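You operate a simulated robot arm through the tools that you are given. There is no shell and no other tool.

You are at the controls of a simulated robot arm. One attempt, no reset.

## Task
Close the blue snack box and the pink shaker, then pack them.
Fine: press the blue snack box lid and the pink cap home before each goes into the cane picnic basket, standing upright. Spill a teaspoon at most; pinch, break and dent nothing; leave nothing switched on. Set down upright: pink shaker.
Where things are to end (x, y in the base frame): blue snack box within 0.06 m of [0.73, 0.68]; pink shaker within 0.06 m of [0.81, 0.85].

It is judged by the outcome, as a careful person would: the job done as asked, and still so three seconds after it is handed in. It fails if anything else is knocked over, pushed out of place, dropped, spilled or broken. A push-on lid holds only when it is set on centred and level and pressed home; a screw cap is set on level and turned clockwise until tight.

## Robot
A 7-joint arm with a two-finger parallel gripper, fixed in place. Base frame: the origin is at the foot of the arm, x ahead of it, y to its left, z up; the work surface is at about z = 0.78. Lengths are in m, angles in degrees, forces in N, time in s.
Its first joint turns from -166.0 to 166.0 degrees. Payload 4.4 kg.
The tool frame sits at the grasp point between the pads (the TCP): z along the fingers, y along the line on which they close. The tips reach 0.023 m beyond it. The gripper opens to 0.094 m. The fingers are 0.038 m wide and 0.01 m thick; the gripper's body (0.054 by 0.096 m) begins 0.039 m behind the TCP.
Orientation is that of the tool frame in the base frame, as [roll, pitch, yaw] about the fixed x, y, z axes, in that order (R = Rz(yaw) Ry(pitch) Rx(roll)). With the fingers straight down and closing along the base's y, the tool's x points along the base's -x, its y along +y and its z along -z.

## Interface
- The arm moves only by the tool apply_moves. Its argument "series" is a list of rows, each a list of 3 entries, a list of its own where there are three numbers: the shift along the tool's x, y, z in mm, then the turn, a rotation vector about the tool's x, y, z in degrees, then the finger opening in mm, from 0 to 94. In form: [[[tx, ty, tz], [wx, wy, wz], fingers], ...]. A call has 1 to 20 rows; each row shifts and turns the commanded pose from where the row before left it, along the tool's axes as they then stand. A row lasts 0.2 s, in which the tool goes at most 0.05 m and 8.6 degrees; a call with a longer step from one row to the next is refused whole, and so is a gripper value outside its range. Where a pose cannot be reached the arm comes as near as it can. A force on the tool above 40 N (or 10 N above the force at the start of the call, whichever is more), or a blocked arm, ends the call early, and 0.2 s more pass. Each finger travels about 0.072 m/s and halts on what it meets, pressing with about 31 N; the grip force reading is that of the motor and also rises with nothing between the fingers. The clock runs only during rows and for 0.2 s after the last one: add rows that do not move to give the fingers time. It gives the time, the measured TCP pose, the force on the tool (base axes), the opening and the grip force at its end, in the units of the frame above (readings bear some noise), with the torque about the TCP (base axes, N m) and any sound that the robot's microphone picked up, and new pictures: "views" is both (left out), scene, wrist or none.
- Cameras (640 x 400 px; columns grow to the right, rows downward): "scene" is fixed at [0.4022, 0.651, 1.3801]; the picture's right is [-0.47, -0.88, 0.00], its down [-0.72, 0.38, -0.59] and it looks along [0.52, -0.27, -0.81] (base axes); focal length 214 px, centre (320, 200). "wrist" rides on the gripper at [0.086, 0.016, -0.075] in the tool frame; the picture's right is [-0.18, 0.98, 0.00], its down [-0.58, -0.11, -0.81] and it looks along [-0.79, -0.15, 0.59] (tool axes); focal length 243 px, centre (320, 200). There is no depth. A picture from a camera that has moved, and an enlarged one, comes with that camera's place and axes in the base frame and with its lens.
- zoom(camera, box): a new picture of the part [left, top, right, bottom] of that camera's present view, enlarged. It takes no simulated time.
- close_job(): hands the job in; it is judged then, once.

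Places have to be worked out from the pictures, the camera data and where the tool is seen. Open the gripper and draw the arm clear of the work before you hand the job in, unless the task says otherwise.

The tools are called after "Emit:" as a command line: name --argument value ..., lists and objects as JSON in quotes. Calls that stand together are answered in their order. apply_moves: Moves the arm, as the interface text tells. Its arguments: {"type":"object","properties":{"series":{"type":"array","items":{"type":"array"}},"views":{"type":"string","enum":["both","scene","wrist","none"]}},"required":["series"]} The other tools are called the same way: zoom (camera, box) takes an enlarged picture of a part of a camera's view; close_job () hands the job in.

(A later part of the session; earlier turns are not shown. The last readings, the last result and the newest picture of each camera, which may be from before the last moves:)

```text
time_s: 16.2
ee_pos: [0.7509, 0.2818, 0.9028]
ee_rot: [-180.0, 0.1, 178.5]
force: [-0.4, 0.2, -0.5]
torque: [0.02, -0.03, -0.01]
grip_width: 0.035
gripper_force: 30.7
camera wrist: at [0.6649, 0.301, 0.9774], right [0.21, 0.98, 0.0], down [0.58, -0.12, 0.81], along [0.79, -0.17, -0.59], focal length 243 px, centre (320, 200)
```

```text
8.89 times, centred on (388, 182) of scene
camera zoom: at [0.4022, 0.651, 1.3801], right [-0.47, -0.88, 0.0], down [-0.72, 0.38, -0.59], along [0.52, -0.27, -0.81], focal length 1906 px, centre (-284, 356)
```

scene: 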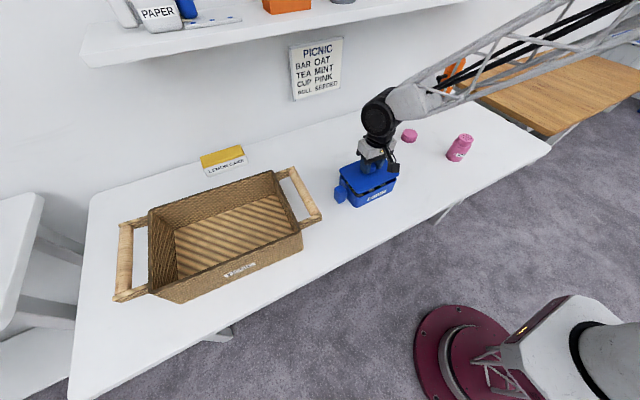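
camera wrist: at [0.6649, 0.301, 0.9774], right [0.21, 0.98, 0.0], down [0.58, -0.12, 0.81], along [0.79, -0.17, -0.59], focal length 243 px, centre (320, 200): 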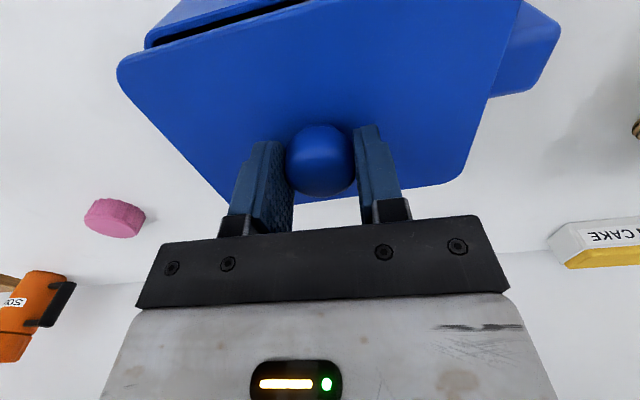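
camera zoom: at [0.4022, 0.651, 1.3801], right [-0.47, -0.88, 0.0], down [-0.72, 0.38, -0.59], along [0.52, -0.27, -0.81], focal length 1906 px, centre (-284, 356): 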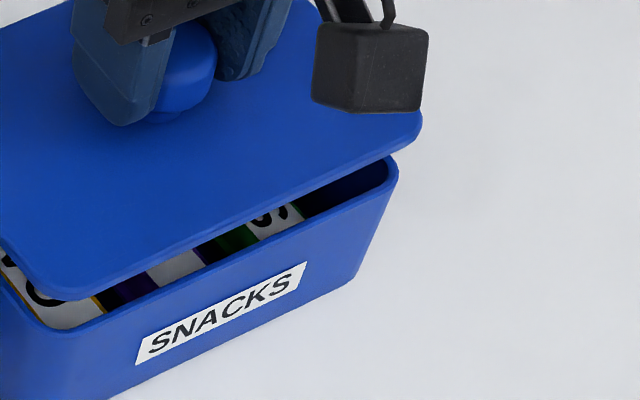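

Comparing lid and rim in both views, the lid overhangs by about 2 mm a side. It is about 4 mm too far in +x and 3 mm too far in -y. I'll correct that, lower slightly and check again.

Emit:
apply_moves --series '[[[3.9, 3.3, 0], [0, 0, 0], 20], [[0, 0, 6], [0, 0, 0], 20], [[0, 0, 0], [0, 0, 0], 20], [[0, 0, 0], [0, 0, 0], 20]]'

Emit:
zoom --camera "scene" --box '[332, 155, 372, 180]'

Emit:
zoom --camera "scene" --box '[374, 155, 414, 180]'

Emit:
zoom --camera "wrist" --box '[100, 0, 228, 80]'

Emit:
zoom --camera "scene" --box '[340, 175, 380, 200]'

```text
time_s: 17.2
ee_pos: [0.7476, 0.2858, 0.8967]
ee_rot: [180.0, 0.1, 178.6]
force: [0.0, 0.0, -0.4]
torque: [-0.01, 0.0, -0.02]
grip_width: 0.0345
gripper_force: 30.9
camera wrist: at [0.6613, 0.3045, 0.9713], right [0.21, 0.98, 0.0], down [0.58, -0.12, 0.81], along [0.79, -0.17, -0.59], focal length 243 px, centre (320, 200)
```

scene: 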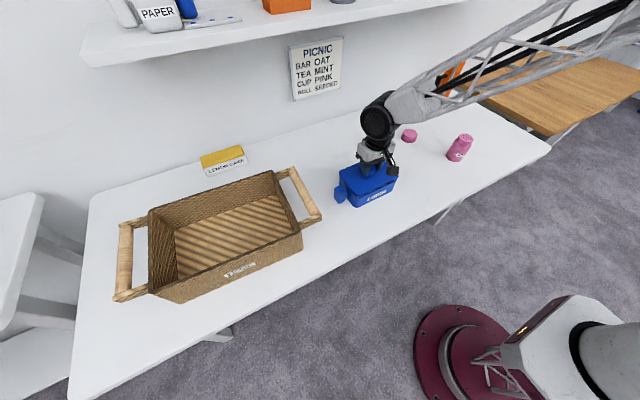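
wrist: 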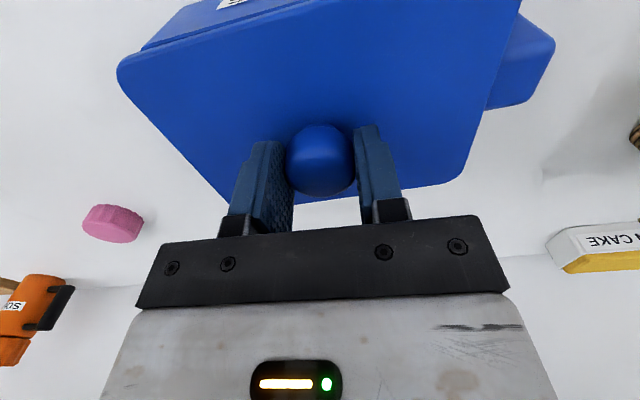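

```text
16.00 times, centred on (352, 168) of scene
camera zoom: at [0.4022, 0.651, 1.3801], right [-0.47, -0.88, 0.0], down [-0.72, 0.38, -0.59], along [0.52, -0.27, -0.81], focal length 3432 px, centre (-192, 720)
```

zoom: 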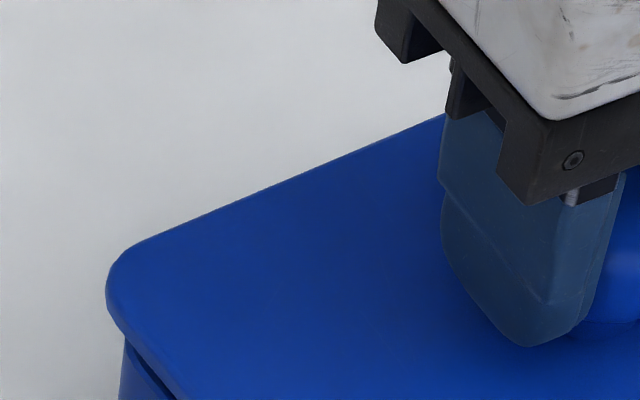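

```text
16.00 times, centred on (394, 168) of scene
camera zoom: at [0.4022, 0.651, 1.3801], right [-0.47, -0.88, 0.0], down [-0.72, 0.38, -0.59], along [0.52, -0.27, -0.81], focal length 3432 px, centre (-864, 720)
```

zoom: 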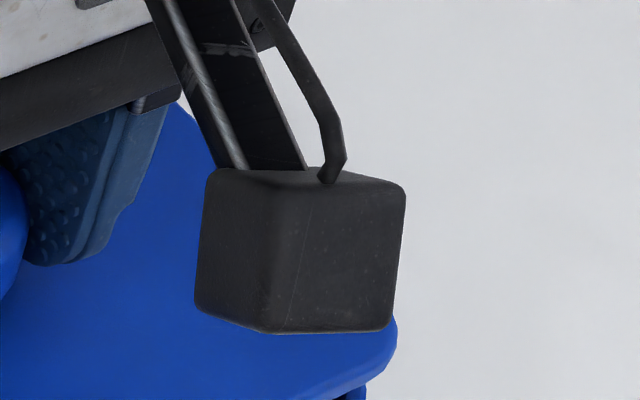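

```text
5.00 times, centred on (164, 40) of wrist
camera zoom: at [0.6613, 0.3045, 0.9713], right [0.21, 0.98, 0.0], down [0.58, -0.12, 0.81], along [0.79, -0.17, -0.59], focal length 1213 px, centre (1100, 1000)
```

zoom: 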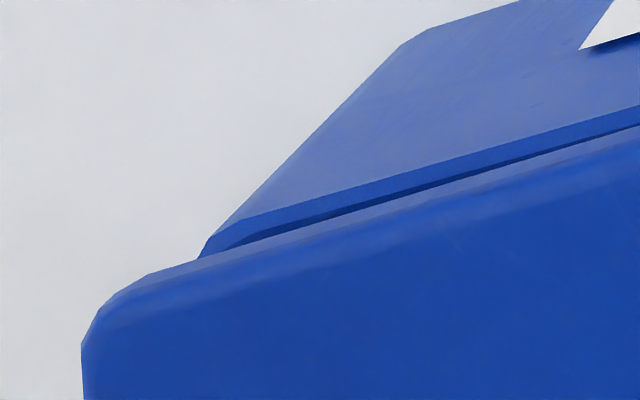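

```text
16.00 times, centred on (360, 188) of scene
camera zoom: at [0.4022, 0.651, 1.3801], right [-0.47, -0.88, 0.0], down [-0.72, 0.38, -0.59], along [0.52, -0.27, -0.81], focal length 3432 px, centre (-320, 400)
```

zoom: 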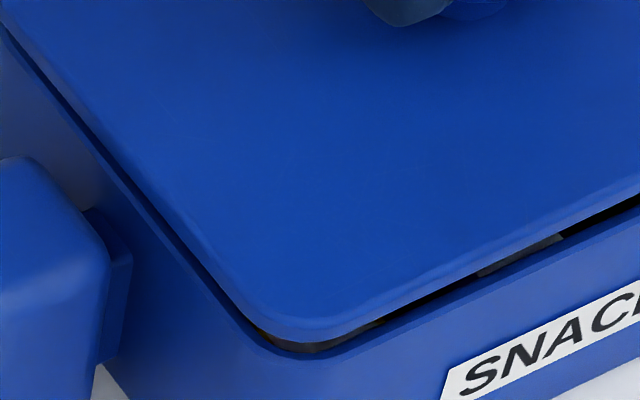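

Emit:
zoom --camera "scene" --box '[338, 170, 362, 200]'

Emit:
zoom --camera "scene" --box '[374, 172, 406, 192]'

```text
13.33 times, centred on (350, 185) of scene
camera zoom: at [0.4022, 0.651, 1.3801], right [-0.47, -0.88, 0.0], down [-0.72, 0.38, -0.59], along [0.52, -0.27, -0.81], focal length 2860 px, centre (-80, 400)
```

zoom: 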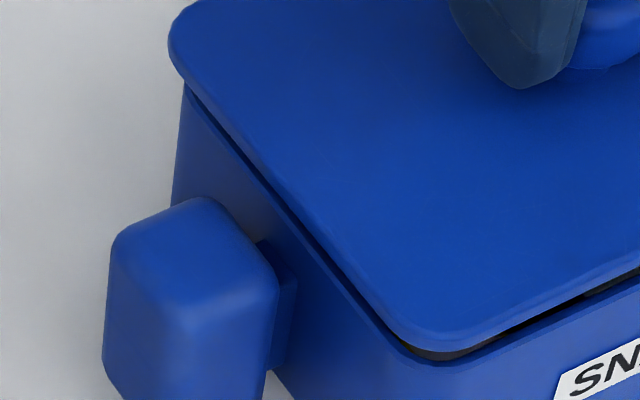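

```text
16.00 times, centred on (390, 182) of scene
camera zoom: at [0.4022, 0.651, 1.3801], right [-0.47, -0.88, 0.0], down [-0.72, 0.38, -0.59], along [0.52, -0.27, -0.81], focal length 3432 px, centre (-800, 488)
```

zoom: 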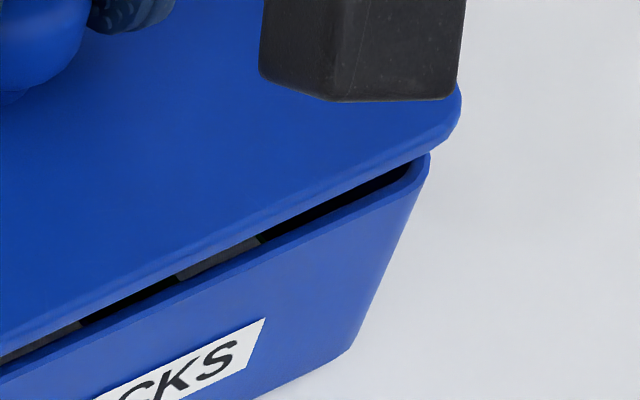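

The lid now overlaps the rim evenly, about 2 mm on each side and parallel. I'll take out about 1 mm in y and ease it down gently, watching the force.

Emit:
apply_moves --series '[[[0, -1, 0], [0, 0, 0], 20], [[0, 0, 2], [0, 0, 0], 20], [[0, 0, 2], [0, 0, 0], 20], [[0, 0, 2], [0, 0, 0], 20], [[0, 0, 2], [0, 0, 0], 20], [[0, 0, 0], [0, 0, 0], 20]]'

Emit:
zoom --camera "scene" --box '[332, 150, 412, 210]'

Emit:
zoom --camera "wrist" --box '[100, 0, 228, 80]'

```text
time_s: 18.6
ee_pos: [0.7483, 0.2848, 0.8888]
ee_rot: [179.9, 0.1, 178.6]
force: [-0.4, -1.9, 0.4]
torque: [-0.01, -0.03, -0.04]
grip_width: 0.0347
gripper_force: 31.3
camera wrist: at [0.6612, 0.3036, 0.9632], right [0.21, 0.98, 0.0], down [0.58, -0.12, 0.81], along [0.79, -0.17, -0.59], focal length 243 px, centre (320, 200)
```

scene: 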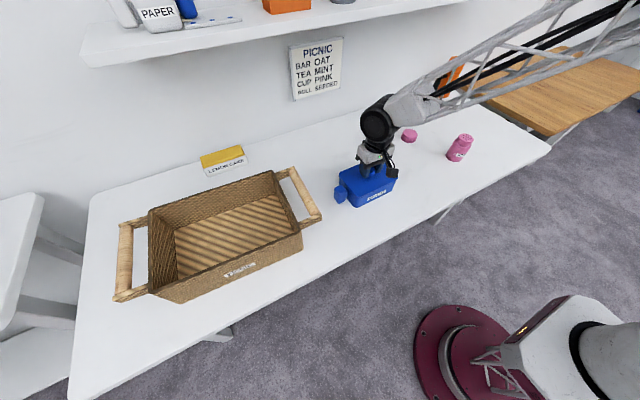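
wrist: 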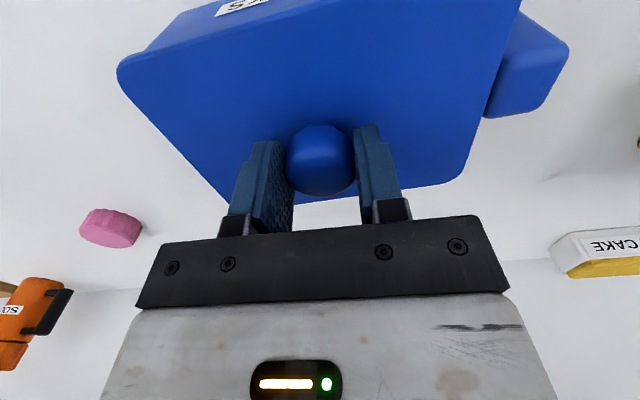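

```text
6.67 times, centred on (372, 180) of scene
camera zoom: at [0.4022, 0.651, 1.3801], right [-0.47, -0.88, 0.0], down [-0.72, 0.38, -0.59], along [0.52, -0.27, -0.81], focal length 1430 px, centre (-27, 333)
```

zoom: 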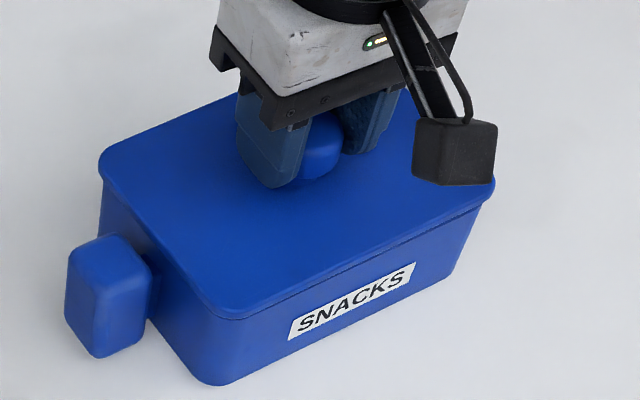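

```text
5.00 times, centred on (164, 40) of wrist
camera zoom: at [0.6612, 0.3036, 0.9632], right [0.21, 0.98, 0.0], down [0.58, -0.12, 0.81], along [0.79, -0.17, -0.59], focal length 1213 px, centre (1100, 1000)
```

zoom: 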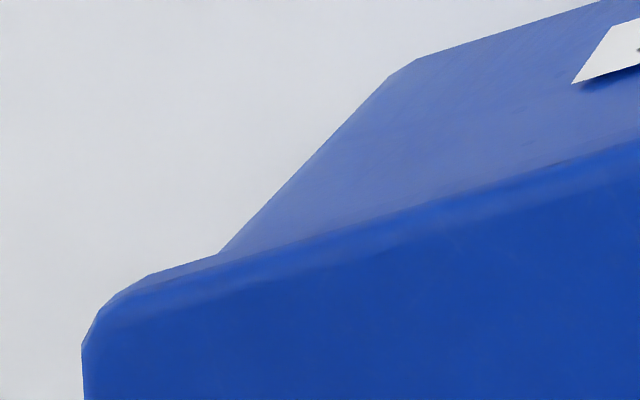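

The plug has entered with only about 2 N of side force, and the lid looks flush all round. I'll keep pressing down in small steps.

Emit:
apply_moves --series '[[[0, 0, 2], [0, 0, 0], 20], [[0, 0, 2], [0, 0, 0], 20], [[0, 0, 2], [0, 0, 0], 20], [[0, 0, 0], [0, 0, 0], 20]]' --views "none"

```text
time_s: 19.6
ee_pos: [0.7476, 0.2854, 0.8822]
ee_rot: [179.9, 0.2, 178.7]
force: [2.7, -1.3, 4.1]
torque: [-0.33, 0.08, -0.04]
grip_width: 0.0346
gripper_force: 31.0
heard: snap
```

A snap was heard at z 0.882, which is about where the lid should be seated. I'll press a little more to be sure and then look.

Emit:
apply_moves --series '[[[0, 0, 1], [0, 0, 0], 20], [[0, 0, 1], [0, 0, 0], 20], [[0, 0, 1], [0, 0, 0], 20], [[0, 0, 0], [0, 0, 0], 20]]'

Emit:
zoom --camera "scene" --box '[332, 150, 412, 210]'

Emit:
zoom --camera "wrist" --box '[100, 0, 228, 80]'

```text
time_s: 20.6
ee_pos: [0.7479, 0.2842, 0.8799]
ee_rot: [179.9, 0.2, 178.6]
force: [2.9, -3.2, 26.6]
torque: [-0.38, -0.09, -0.02]
grip_width: 0.0344
gripper_force: 31.4
camera wrist: at [0.6613, 0.3036, 0.955], right [0.21, 0.98, 0.0], down [0.58, -0.12, 0.81], along [0.79, -0.17, -0.59], focal length 243 px, centre (320, 200)
```

scene: 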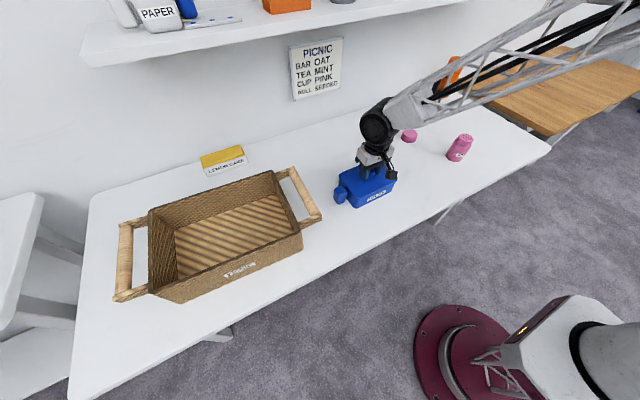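
wrist: 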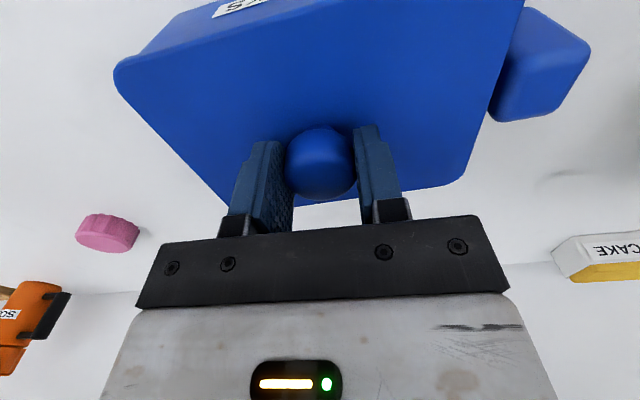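

```text
6.67 times, centred on (372, 180) of scene
camera zoom: at [0.4022, 0.651, 1.3801], right [-0.47, -0.88, 0.0], down [-0.72, 0.38, -0.59], along [0.52, -0.27, -0.81], focal length 1430 px, centre (-27, 333)
```

zoom: 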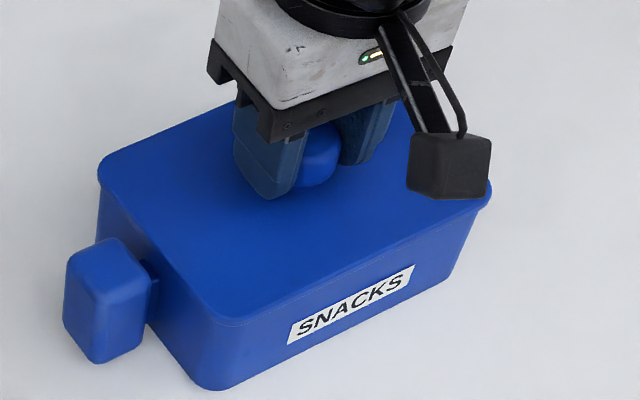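

```text
5.00 times, centred on (164, 40) of wrist
camera zoom: at [0.6613, 0.3036, 0.955], right [0.21, 0.98, 0.0], down [0.58, -0.12, 0.81], along [0.79, -0.17, -0.59], focal length 1213 px, centre (1100, 1000)
```

zoom: 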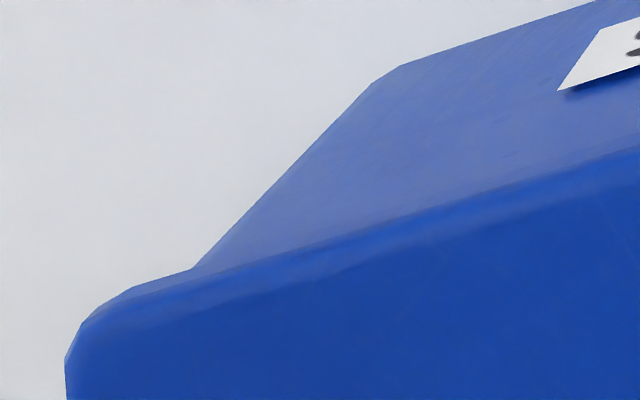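

The snap came, then stiff resistance to 26.6 N, so the lid is home and flush. I'll relieve the force, open the fingers and rise clear.

Emit:
apply_moves --series '[[[0, 0, -1.5], [0, 0, 0], 20], [[0, 0, -1], [0, 0, 0], 20], [[0, 0, 0], [0, 0, 0], 40], [[0, 0, 0], [0, 0, 0], 60], [[0, 0, 0], [0, 0, 0], 80], [[0, 0, 0], [0, 0, 0], 80], [[0, 0, -20], [0, 0, 0], 80], [[0, 0, -30], [0, 0, 0], 80], [[0, 0, -40], [0, 0, 0], 80], [[0, 0, 0], [0, 0, 0], 80]]'

Emit:
zoom --camera "scene" --box '[332, 150, 412, 210]'

Emit:
zoom --camera "wrist" --box '[160, 0, 480, 200]'

```text
time_s: 22.8
ee_pos: [0.7473, 0.2856, 0.9722]
ee_rot: [180.0, 0.1, 178.6]
force: [0.2, -0.5, -0.3]
torque: [-0.02, 0.0, 0.01]
grip_width: 0.08
gripper_force: 0.1
camera wrist: at [0.6604, 0.3039, 1.0465], right [0.21, 0.98, 0.0], down [0.58, -0.12, 0.81], along [0.79, -0.17, -0.59], focal length 243 px, centre (320, 200)
```

scene: 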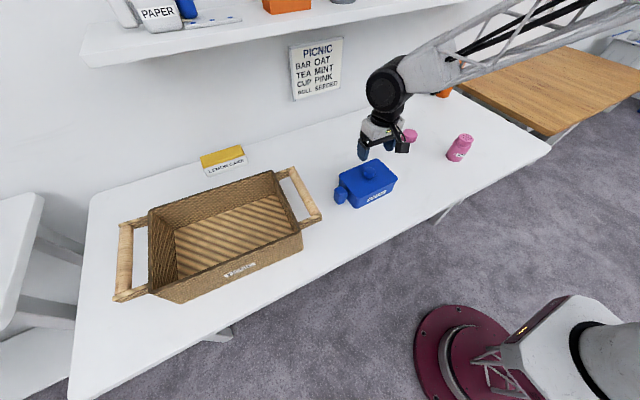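
wrist: 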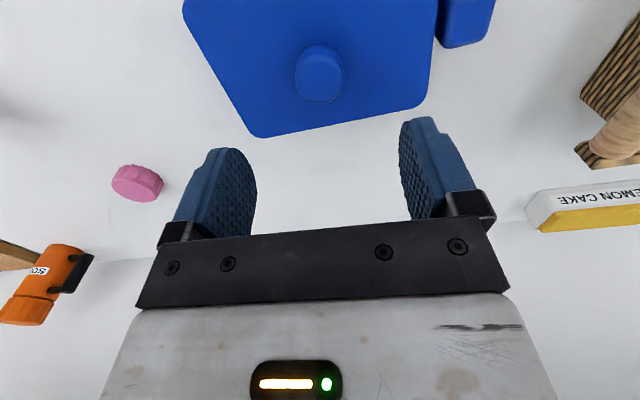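

```text
6.67 times, centred on (372, 180) of scene
camera zoom: at [0.4022, 0.651, 1.3801], right [-0.47, -0.88, 0.0], down [-0.72, 0.38, -0.59], along [0.52, -0.27, -0.81], focal length 1430 px, centre (-27, 333)
```

zoom: 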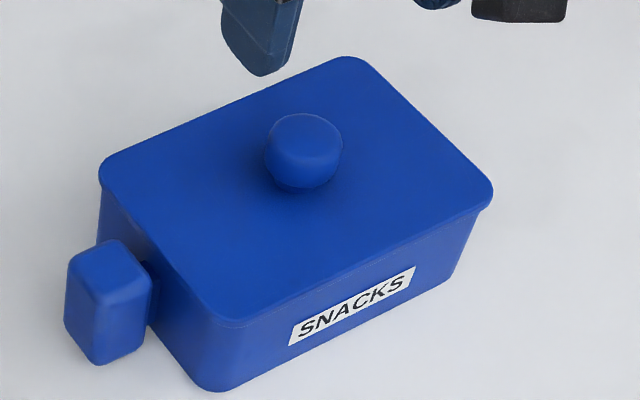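

```text
2.00 times, centred on (320, 100) of wrist
camera zoom: at [0.6604, 0.3039, 1.0465], right [0.21, 0.98, 0.0], down [0.58, -0.12, 0.81], along [0.79, -0.17, -0.59], focal length 485 px, centre (320, 400)
```

zoom: 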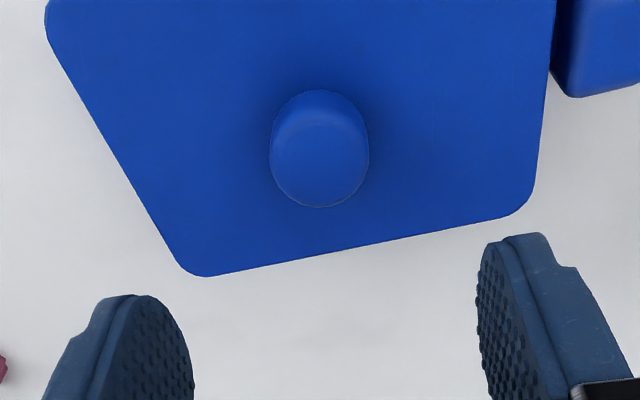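

The box is closed and undisturbed. Next is the cap: I'll move above it at about (0.895, -0.046) with the fingers open.

Emit:
apply_moves --series '[[[0, 0, 0], [0, 0, -1.4], 94], [[-18.5, -41.4, 5], [0, 0, 0], 94], [[-18.5, -41.4, 5], [0, 0, 0], 94], [[-18.5, -41.4, 5], [0, 0, 0], 94], [[-18.5, -41.4, 5], [0, 0, 0], 94], [[-18.5, -41.4, 5], [0, 0, 0], 94], [[-18.5, -41.4, 5], [0, 0, 0], 94], [[-18.5, -41.4, 5], [0, 0, 0], 94], [[-18.5, -41.4, 5], [0, 0, 0], 94], [[0, 0, 0], [0, 0, 0], 94], [[0, 0, 0], [0, 0, 0], 94]]'

Emit:
zoom --camera "wrist" --box '[240, 0, 400, 100]'

Emit:
zoom --camera "scene" --box '[390, 110, 486, 170]'

```text
time_s: 25.2
ee_pos: [0.8958, -0.0476, 0.9311]
ee_rot: [-180.0, 0.1, 180.0]
force: [0.3, 0.5, 0.0]
torque: [-0.01, -0.02, 0.02]
grip_width: 0.0941
gripper_force: 0.0
camera wrist: at [0.809, -0.0301, 1.007], right [0.18, 0.98, 0.0], down [0.58, -0.11, 0.81], along [0.79, -0.15, -0.59], focal length 243 px, centre (320, 200)
```

scene: 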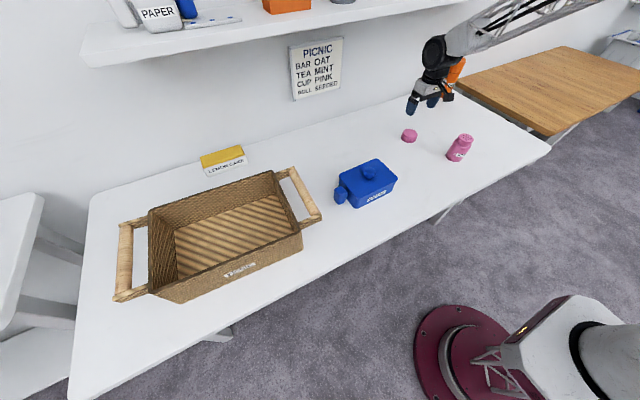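
wrist: 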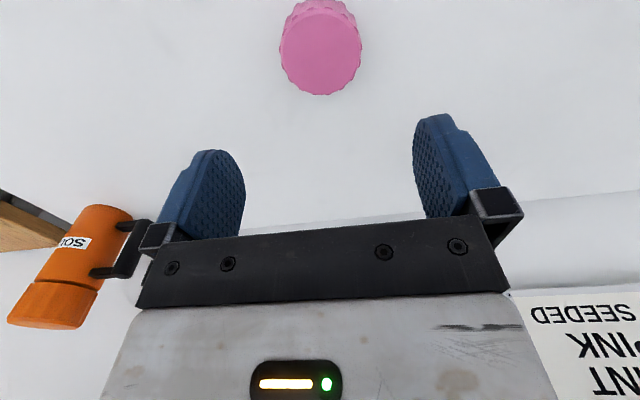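

```text
4.00 times, centred on (320, 50) of wrist
camera zoom: at [0.809, -0.0301, 1.007], right [0.18, 0.98, 0.0], down [0.58, -0.11, 0.81], along [0.79, -0.15, -0.59], focal length 970 px, centre (320, 800)
```

zoom: 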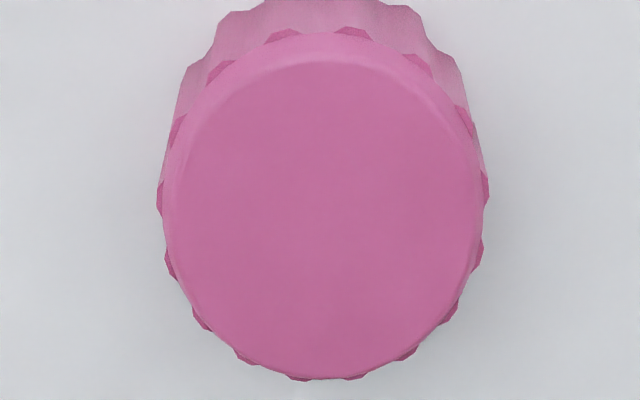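

```text
6.67 times, centred on (438, 140) of scene
camera zoom: at [0.4022, 0.651, 1.3801], right [-0.47, -0.88, 0.0], down [-0.72, 0.38, -0.59], along [0.52, -0.27, -0.81], focal length 1430 px, centre (-467, 600)
```

zoom: 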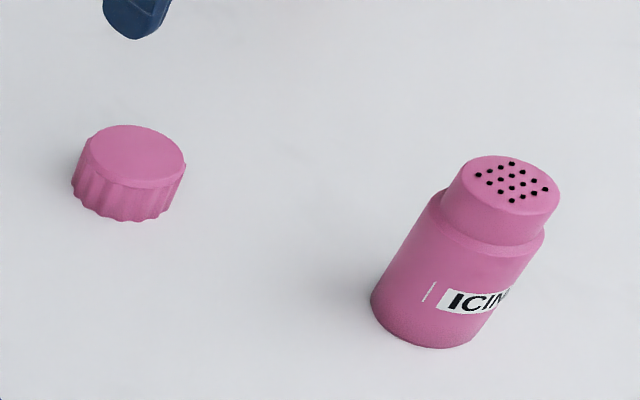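

The cap centre is at about (0.894, -0.044), its top is at z 0.809 and it is 61 mm across. I'll shift by (-2, +3) mm and descend around it.

Emit:
apply_moves --series '[[[2.1, 2.8, 20], [0, 0, 0], 94], [[0, 0, 30], [0, 0, 0], 94], [[0, 0, 30], [0, 0, 0], 94], [[0, 0, 20], [0, 0, 0], 94], [[0, 0, 12], [0, 0, 0], 94], [[0, 0, 7], [0, 0, 0], 94], [[0, 0, 0], [0, 0, 0], 94], [[0, 0, 0], [0, 0, 0], 94]]'

Emit:
zoom --camera "scene" --box '[376, 100, 472, 160]'

```text
time_s: 27.0
ee_pos: [0.8938, -0.0442, 0.8139]
ee_rot: [-180.0, 0.1, 180.0]
force: [-0.7, 0.2, 0.3]
torque: [0.0, 0.01, 0.03]
grip_width: 0.0939
gripper_force: 0.2
camera wrist: at [0.806, -0.0271, 0.8877], right [0.18, 0.98, 0.0], down [0.58, -0.11, 0.81], along [0.79, -0.15, -0.59], focal length 243 px, centre (320, 200)
```

scene: 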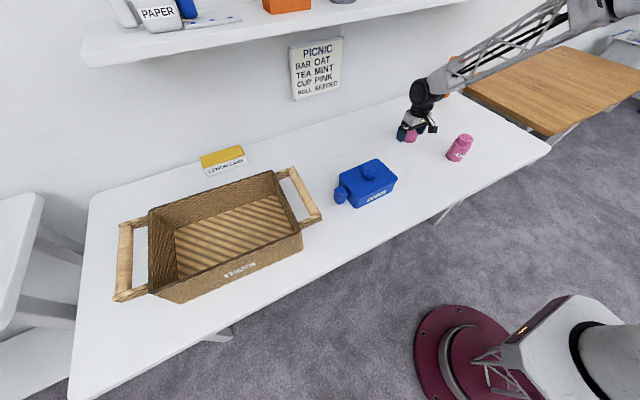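
wrist: 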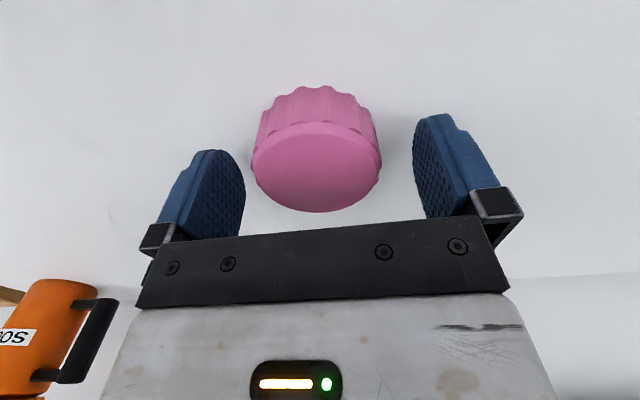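

```text
6.67 times, centred on (424, 130) of scene
camera zoom: at [0.4022, 0.651, 1.3801], right [-0.47, -0.88, 0.0], down [-0.72, 0.38, -0.59], along [0.52, -0.27, -0.81], focal length 1430 px, centre (-373, 667)
```

zoom: 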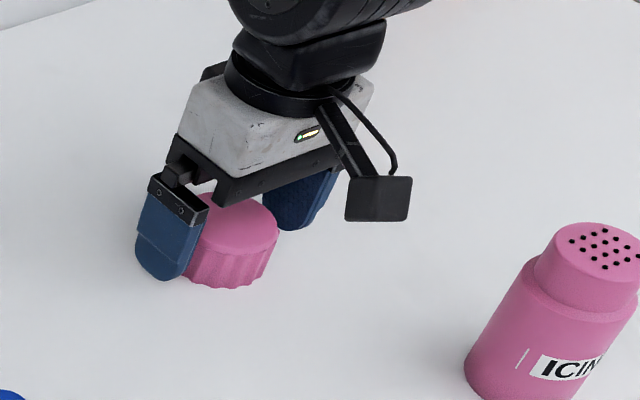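

The cap is between the pads. I'll go about 5 mm lower, nudge 1.5 mm to centre, and close.

Emit:
apply_moves --series '[[[0, -1.5, 3], [0, 0, 0], 94], [[0, 0, 2], [0, 0, 0], 94], [[0, 0, 0], [0, 0, 0], 80], [[0, 0, 0], [0, 0, 0], 66], [[0, 0, 0], [0, 0, 0], 50], [[0, 0, 0], [0, 0, 0], 50], [[0, 0, 0], [0, 0, 0], 50]]'

```text
time_s: 28.6
ee_pos: [0.8925, -0.0452, 0.8086]
ee_rot: [179.9, 0.1, 179.9]
force: [0.7, -0.9, 1.0]
torque: [-0.01, -0.05, 0.02]
grip_width: 0.0624
gripper_force: 30.9
camera wrist: at [0.8062, -0.0284, 0.8827], right [0.18, 0.98, 0.0], down [0.58, -0.11, 0.81], along [0.79, -0.15, -0.59], focal length 243 px, centre (320, 200)
```

scene: 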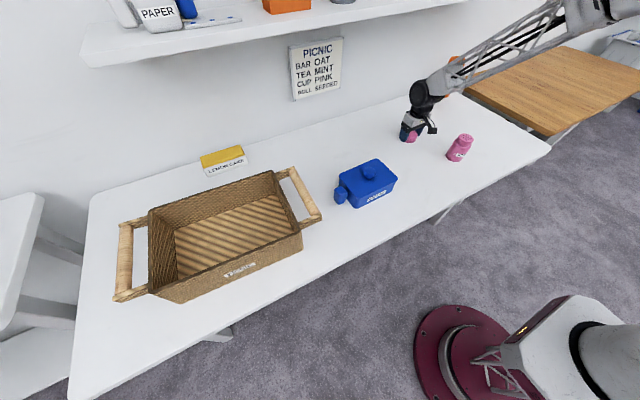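
wrist: 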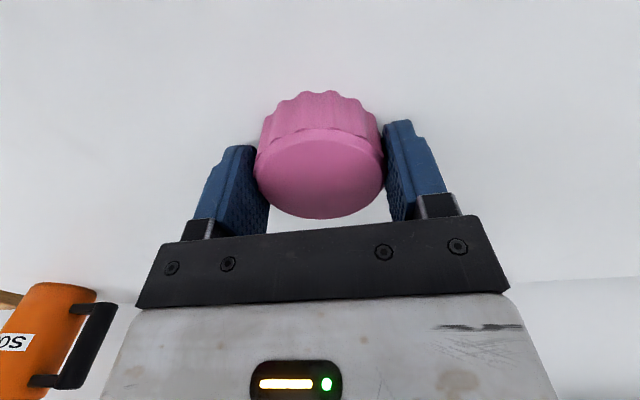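

The cap is gripped at 62.4 mm and centred on the tool. I'll lift it and carry it above the shaker to measure the neck.

Emit:
apply_moves --series '[[[0, 0, -10], [0, 0, 0], 50], [[0, 0, -30], [0, 0, 0], 50], [[0, 0, -40], [0, 0, 0], 50], [[25, -11, -20], [0, 0, 0], 50], [[35, -15, -20], [0, 0, 0], 50], [[39, -17, -20], [0, 0, 0], 50], [[39, -17, -20], [0, 0, 0], 50], [[39, -19, -31], [0, 0, 0], 50], [[0, 0, 0], [0, 0, 0], 50], [[0, 0, 0], [0, 0, 0], 50]]'

Emit:
zoom --camera "wrist" --box '[240, 0, 400, 100]'

Emit:
zoom --camera "scene" --box '[412, 110, 508, 170]'

```text
refused: row 8 steps farther than a row can; nothing moved
```

```text
4.00 times, centred on (320, 50) of wrist
camera zoom: at [0.8062, -0.0284, 0.8827], right [0.18, 0.98, 0.0], down [0.58, -0.11, 0.81], along [0.79, -0.15, -0.59], focal length 970 px, centre (320, 800)
```

zoom: 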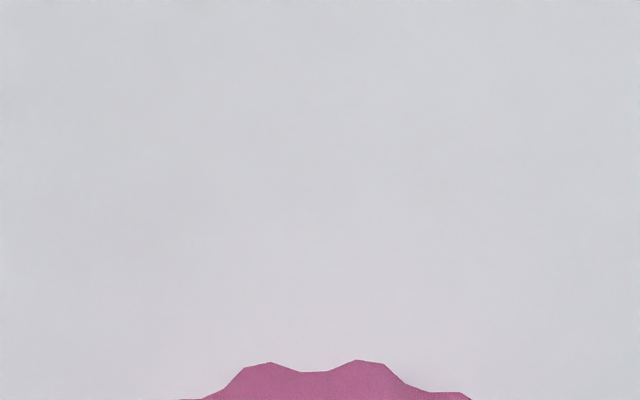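

```text
6.67 times, centred on (460, 140) of scene
camera zoom: at [0.4022, 0.651, 1.3801], right [-0.47, -0.88, 0.0], down [-0.72, 0.38, -0.59], along [0.52, -0.27, -0.81], focal length 1430 px, centre (-613, 600)
```

zoom: 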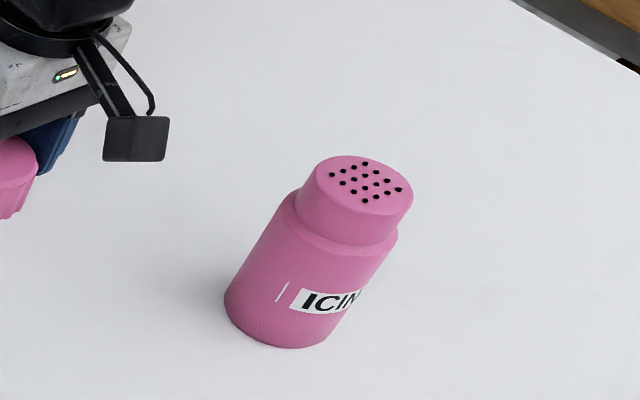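

One row was slightly too long, so nothing moved. I'll resend the same path with shorter steps.

Emit:
apply_moves --series '[[[0, 0, -10], [0, 0, 0], 50], [[0, 0, -30], [0, 0, 0], 50], [[0, 0, -40], [0, 0, 0], 50], [[25, -11, -20], [0, 0, 0], 50], [[35, -15, -20], [0, 0, 0], 50], [[35, -15, -20], [0, 0, 0], 50], [[35, -16, -20], [0, 0, 0], 50], [[35, -16, -20], [0, 0, 0], 50], [[12, -6, -11], [0, 0, 0], 50], [[0, 0, 0], [0, 0, 0], 50], [[0, 0, 0], [0, 0, 0], 50]]'

Emit:
zoom --camera "wrist" --box '[240, 0, 400, 100]'

Emit:
zoom --camera "scene" --box '[412, 90, 508, 170]'

```text
time_s: 31.0
ee_pos: [0.7158, -0.1245, 0.9983]
ee_rot: [-180.0, 0.1, 180.0]
force: [0.7, -0.1, -0.2]
torque: [-0.02, 0.01, -0.01]
grip_width: 0.0628
gripper_force: 31.1
camera wrist: at [0.6288, -0.1077, 1.0732], right [0.18, 0.98, 0.0], down [0.58, -0.11, 0.81], along [0.79, -0.15, -0.59], focal length 243 px, centre (320, 200)
```

scene: 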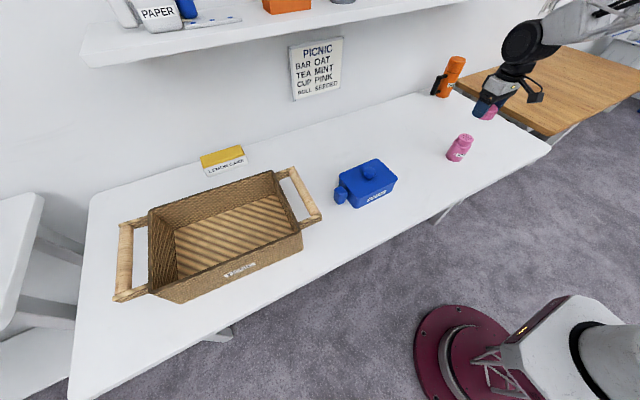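
wrist: 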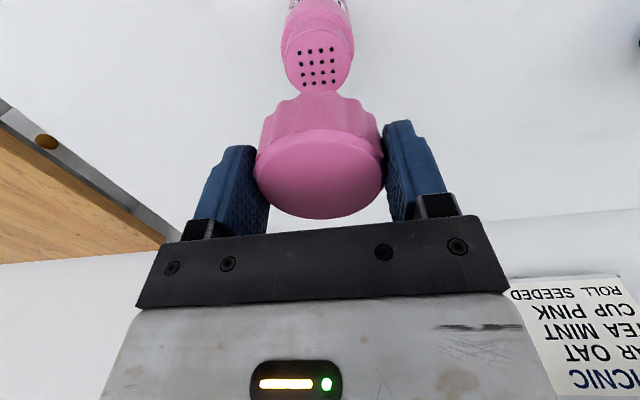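

```text
4.00 times, centred on (320, 50) of wrist
camera zoom: at [0.6288, -0.1077, 1.0732], right [0.18, 0.98, 0.0], down [0.58, -0.11, 0.81], along [0.79, -0.15, -0.59], focal length 970 px, centre (320, 800)
```

zoom: 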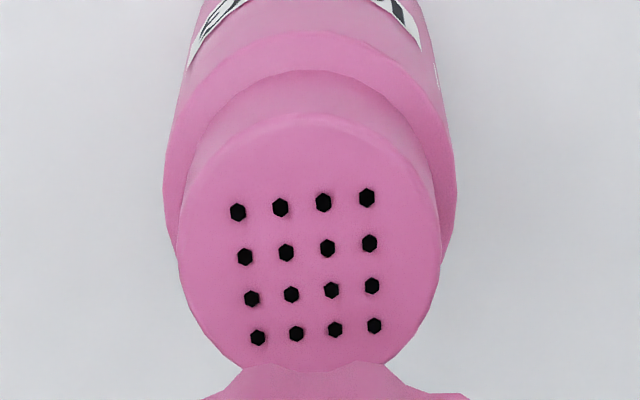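

```text
5.00 times, centred on (460, 130) of scene
camera zoom: at [0.4022, 0.651, 1.3801], right [-0.47, -0.88, 0.0], down [-0.72, 0.38, -0.59], along [0.52, -0.27, -0.81], focal length 1072 px, centre (-380, 550)
```

zoom: 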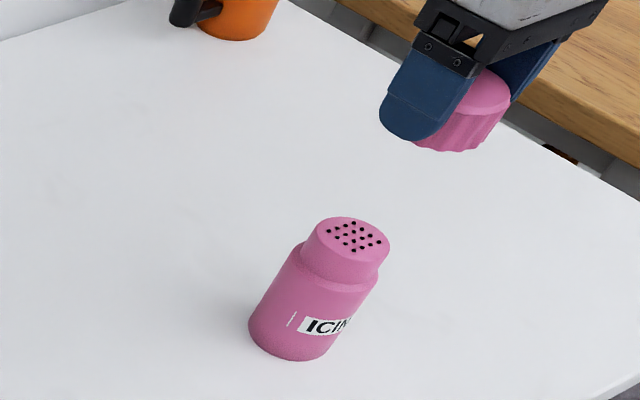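

The shaker top is at z≈0.880 and its centre is about (+3, -3.5) mm from the tool. I'll shift and descend to about 1.5 cm above the neck, then check alignment.

Emit:
apply_moves --series '[[[-2.8, -3.5, 20], [0, 0, 0], 50], [[0, 0, 30], [0, 0, 0], 50], [[0, 0, 20], [0, 0, 0], 50], [[0, 0, 5], [0, 0, 0], 50], [[0, 0, 0], [0, 0, 0], 50], [[0, 0, 0], [0, 0, 0], 50]]'

Emit:
zoom --camera "wrist" --box '[240, 60, 400, 160]'

Emit:
zoom --camera "scene" --box '[428, 115, 492, 165]'

```text
time_s: 32.4
ee_pos: [0.7183, -0.1279, 0.9234]
ee_rot: [180.0, 0.1, -180.0]
force: [0.6, -0.3, -0.8]
torque: [0.0, 0.0, 0.02]
grip_width: 0.0626
gripper_force: 31.2
camera wrist: at [0.6323, -0.1109, 0.998], right [0.18, 0.98, 0.0], down [0.58, -0.11, 0.81], along [0.79, -0.15, -0.59], focal length 243 px, centre (320, 200)
```

scene: 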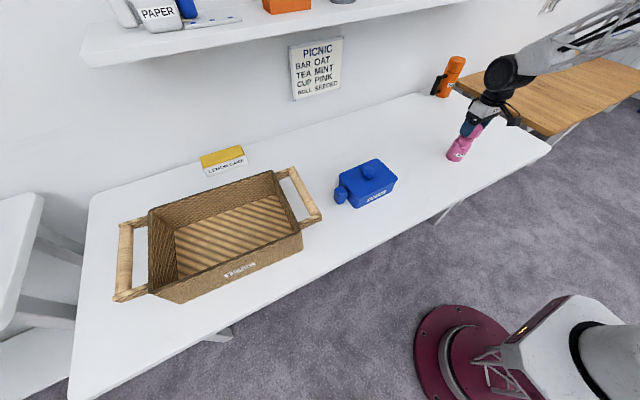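
wrist: 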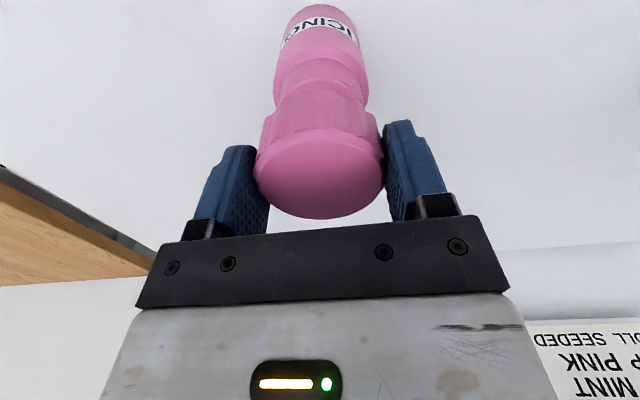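

```text
4.00 times, centred on (320, 110) of wrist
camera zoom: at [0.6323, -0.1109, 0.998], right [0.18, 0.98, 0.0], down [0.58, -0.11, 0.81], along [0.79, -0.15, -0.59], focal length 970 px, centre (320, 560)
```

zoom: 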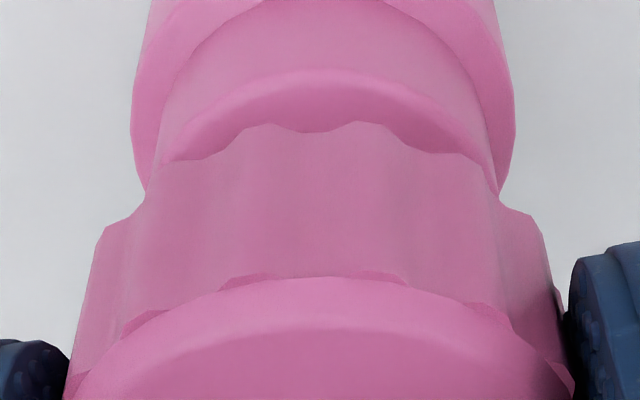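

```text
8.00 times, centred on (460, 140) of scene
camera zoom: at [0.4022, 0.651, 1.3801], right [-0.47, -0.88, 0.0], down [-0.72, 0.38, -0.59], along [0.52, -0.27, -0.81], focal length 1716 px, centre (-800, 680)
```

zoom: 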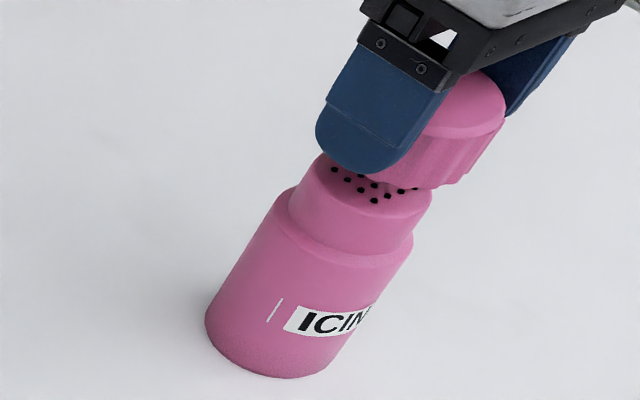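

I'll zoom in tighter on both views to check centring in x.

Emit:
zoom --camera "scene" --box '[444, 115, 484, 140]'

Emit:
zoom --camera "scene" --box '[440, 130, 480, 165]'

Emit:
zoom --camera "wrist" --box '[260, 70, 380, 145]'

```text
16.00 times, centred on (464, 128) of scene
camera zoom: at [0.4022, 0.651, 1.3801], right [-0.47, -0.88, 0.0], down [-0.72, 0.38, -0.59], along [0.52, -0.27, -0.81], focal length 3432 px, centre (-1984, 1360)
```

zoom: 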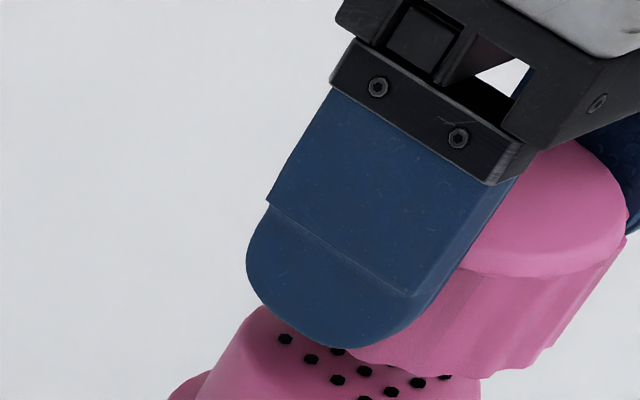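

```text
11.43 times, centred on (460, 148) of scene
camera zoom: at [0.4022, 0.651, 1.3801], right [-0.47, -0.88, 0.0], down [-0.72, 0.38, -0.59], along [0.52, -0.27, -0.81], focal length 2451 px, centre (-1280, 800)
```

zoom: 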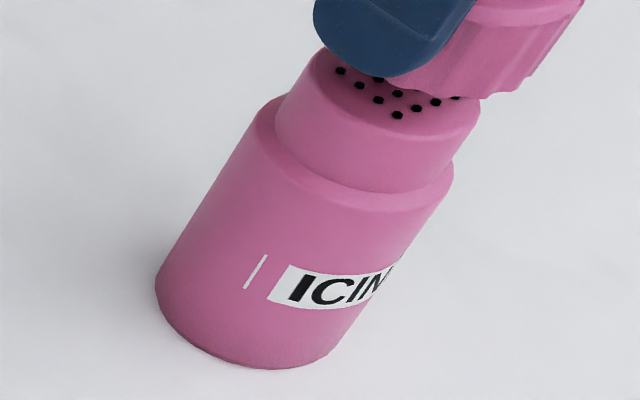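

```text
5.33 times, centred on (320, 108) of wrist
camera zoom: at [0.6323, -0.1109, 0.998], right [0.18, 0.98, 0.0], down [0.58, -0.11, 0.81], along [0.79, -0.15, -0.59], focal length 1294 px, centre (320, 693)
```

zoom: 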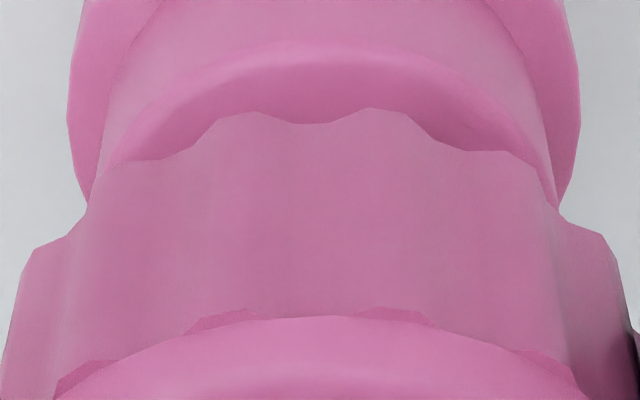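

Working out the silhouettes, the cap is about 2 mm too far in +x and 0.7 mm too far in -y from the neck axis. I'll correct that and ease down slowly, watching force.

Emit:
apply_moves --series '[[[2, 0.7, 0], [0, 0, 0], 50], [[0, 0, 5], [0, 0, 0], 50], [[0, 0, 5], [0, 0, 0], 50], [[0, 0, 2], [0, 0, 0], 50], [[0, 0, 2], [0, 0, 0], 50], [[0, 0, 0], [0, 0, 0], 50]]'

Emit:
zoom --camera "scene" --box '[440, 115, 488, 165]'

Emit:
zoom --camera "wrist" --box '[260, 70, 380, 145]'

```text
time_s: 33.8
ee_pos: [0.7175, -0.1281, 0.9086]
ee_rot: [179.9, 0.1, -179.9]
force: [-0.6, 0.6, -0.3]
torque: [0.02, 0.01, -0.03]
grip_width: 0.0627
gripper_force: 30.7
camera wrist: at [0.6301, -0.1101, 0.984], right [0.18, 0.98, 0.0], down [0.58, -0.11, 0.81], along [0.79, -0.15, -0.59], focal length 243 px, centre (320, 200)
```

scene: 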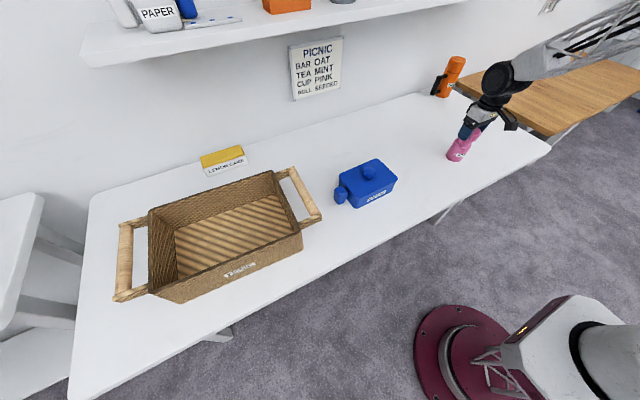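
wrist: 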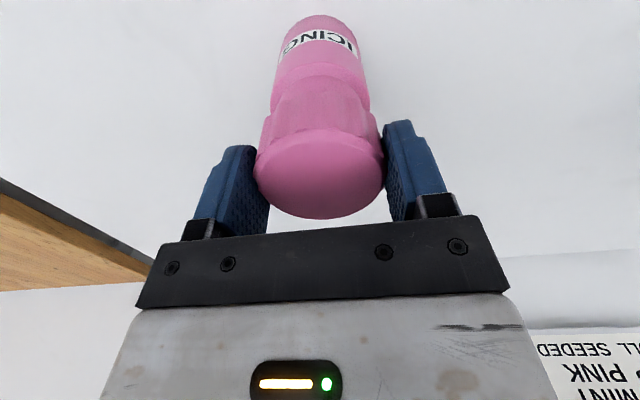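

```text
8.00 times, centred on (464, 140) of scene
camera zoom: at [0.4022, 0.651, 1.3801], right [-0.47, -0.88, 0.0], down [-0.72, 0.38, -0.59], along [0.52, -0.27, -0.81], focal length 1716 px, centre (-832, 680)
```

zoom: 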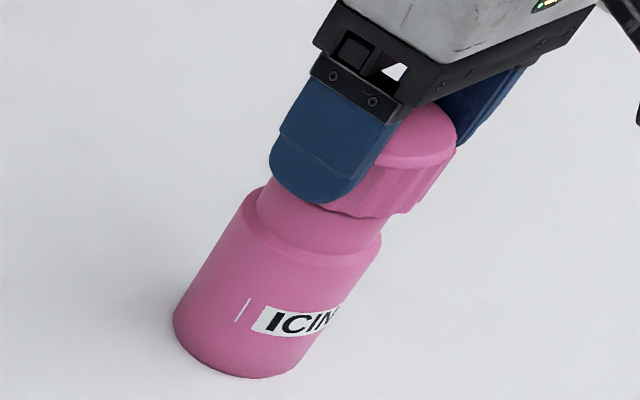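

```text
5.33 times, centred on (320, 108) of wrist
camera zoom: at [0.6301, -0.1101, 0.984], right [0.18, 0.98, 0.0], down [0.58, -0.11, 0.81], along [0.79, -0.15, -0.59], focal length 1294 px, centre (320, 693)
```

zoom: 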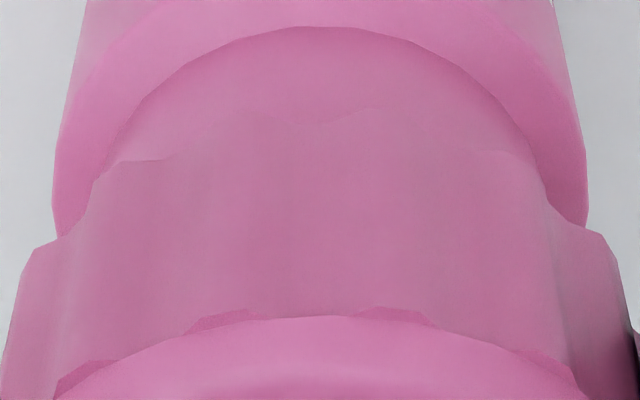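

The cap and shaker are now centred in the wrist view and aligned in the scene view. I'll continue down in 2 mm steps.

Emit:
apply_moves --series '[[[0, 0, 2], [0, 0, 0], 50], [[0, 0, 2], [0, 0, 0], 50], [[0, 0, 2], [0, 0, 0], 50], [[0, 0, 0], [0, 0, 0], 50]]'

Emit:
zoom --camera "scene" --box '[440, 115, 488, 165]'

```text
time_s: 34.8
ee_pos: [0.7179, -0.1269, 0.903]
ee_rot: [-179.9, 0.1, -179.9]
force: [-0.3, 0.9, 0.3]
torque: [-0.02, 0.03, -0.04]
grip_width: 0.0629
gripper_force: 31.2
camera wrist: at [0.6304, -0.1103, 0.9781], right [0.18, 0.98, 0.0], down [0.58, -0.11, 0.81], along [0.79, -0.15, -0.59], focal length 243 px, centre (320, 200)
```

scene: 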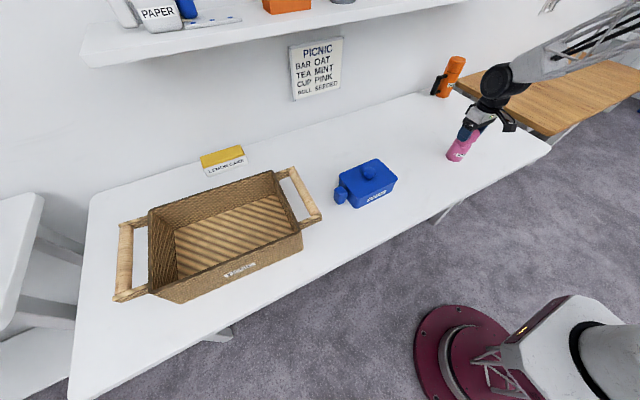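
wrist: 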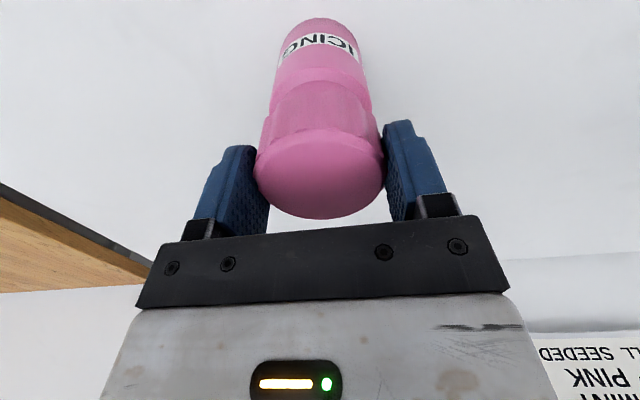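

```text
8.00 times, centred on (464, 140) of scene
camera zoom: at [0.4022, 0.651, 1.3801], right [-0.47, -0.88, 0.0], down [-0.72, 0.38, -0.59], along [0.52, -0.27, -0.81], focal length 1716 px, centre (-832, 680)
```

zoom: 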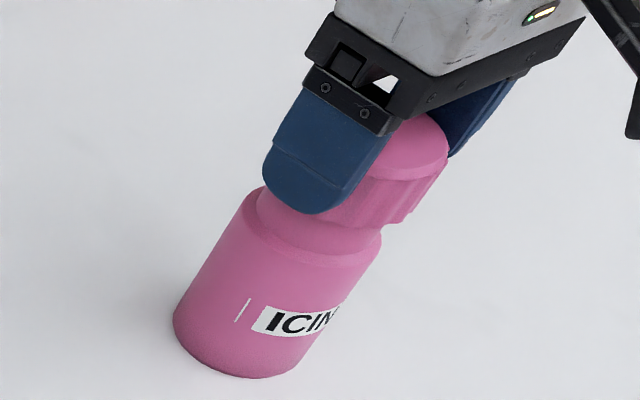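

There's no contact force yet, and the cap is sliding over the neck. I'll keep going.

Emit:
apply_moves --series '[[[0, 0, 2], [0, 0, 0], 50], [[0, 0, 2], [0, 0, 0], 50], [[0, 0, 2], [0, 0, 0], 50], [[0, 0, 2], [0, 0, 0], 50], [[0, 0, 0], [0, 0, 0], 50]]' --views "none"

```text
time_s: 36.0
ee_pos: [0.717, -0.1271, 0.8949]
ee_rot: [180.0, 0.2, 180.0]
force: [0.7, -0.1, -0.4]
torque: [0.0, 0.01, 0.01]
grip_width: 0.0624
gripper_force: 31.0
```

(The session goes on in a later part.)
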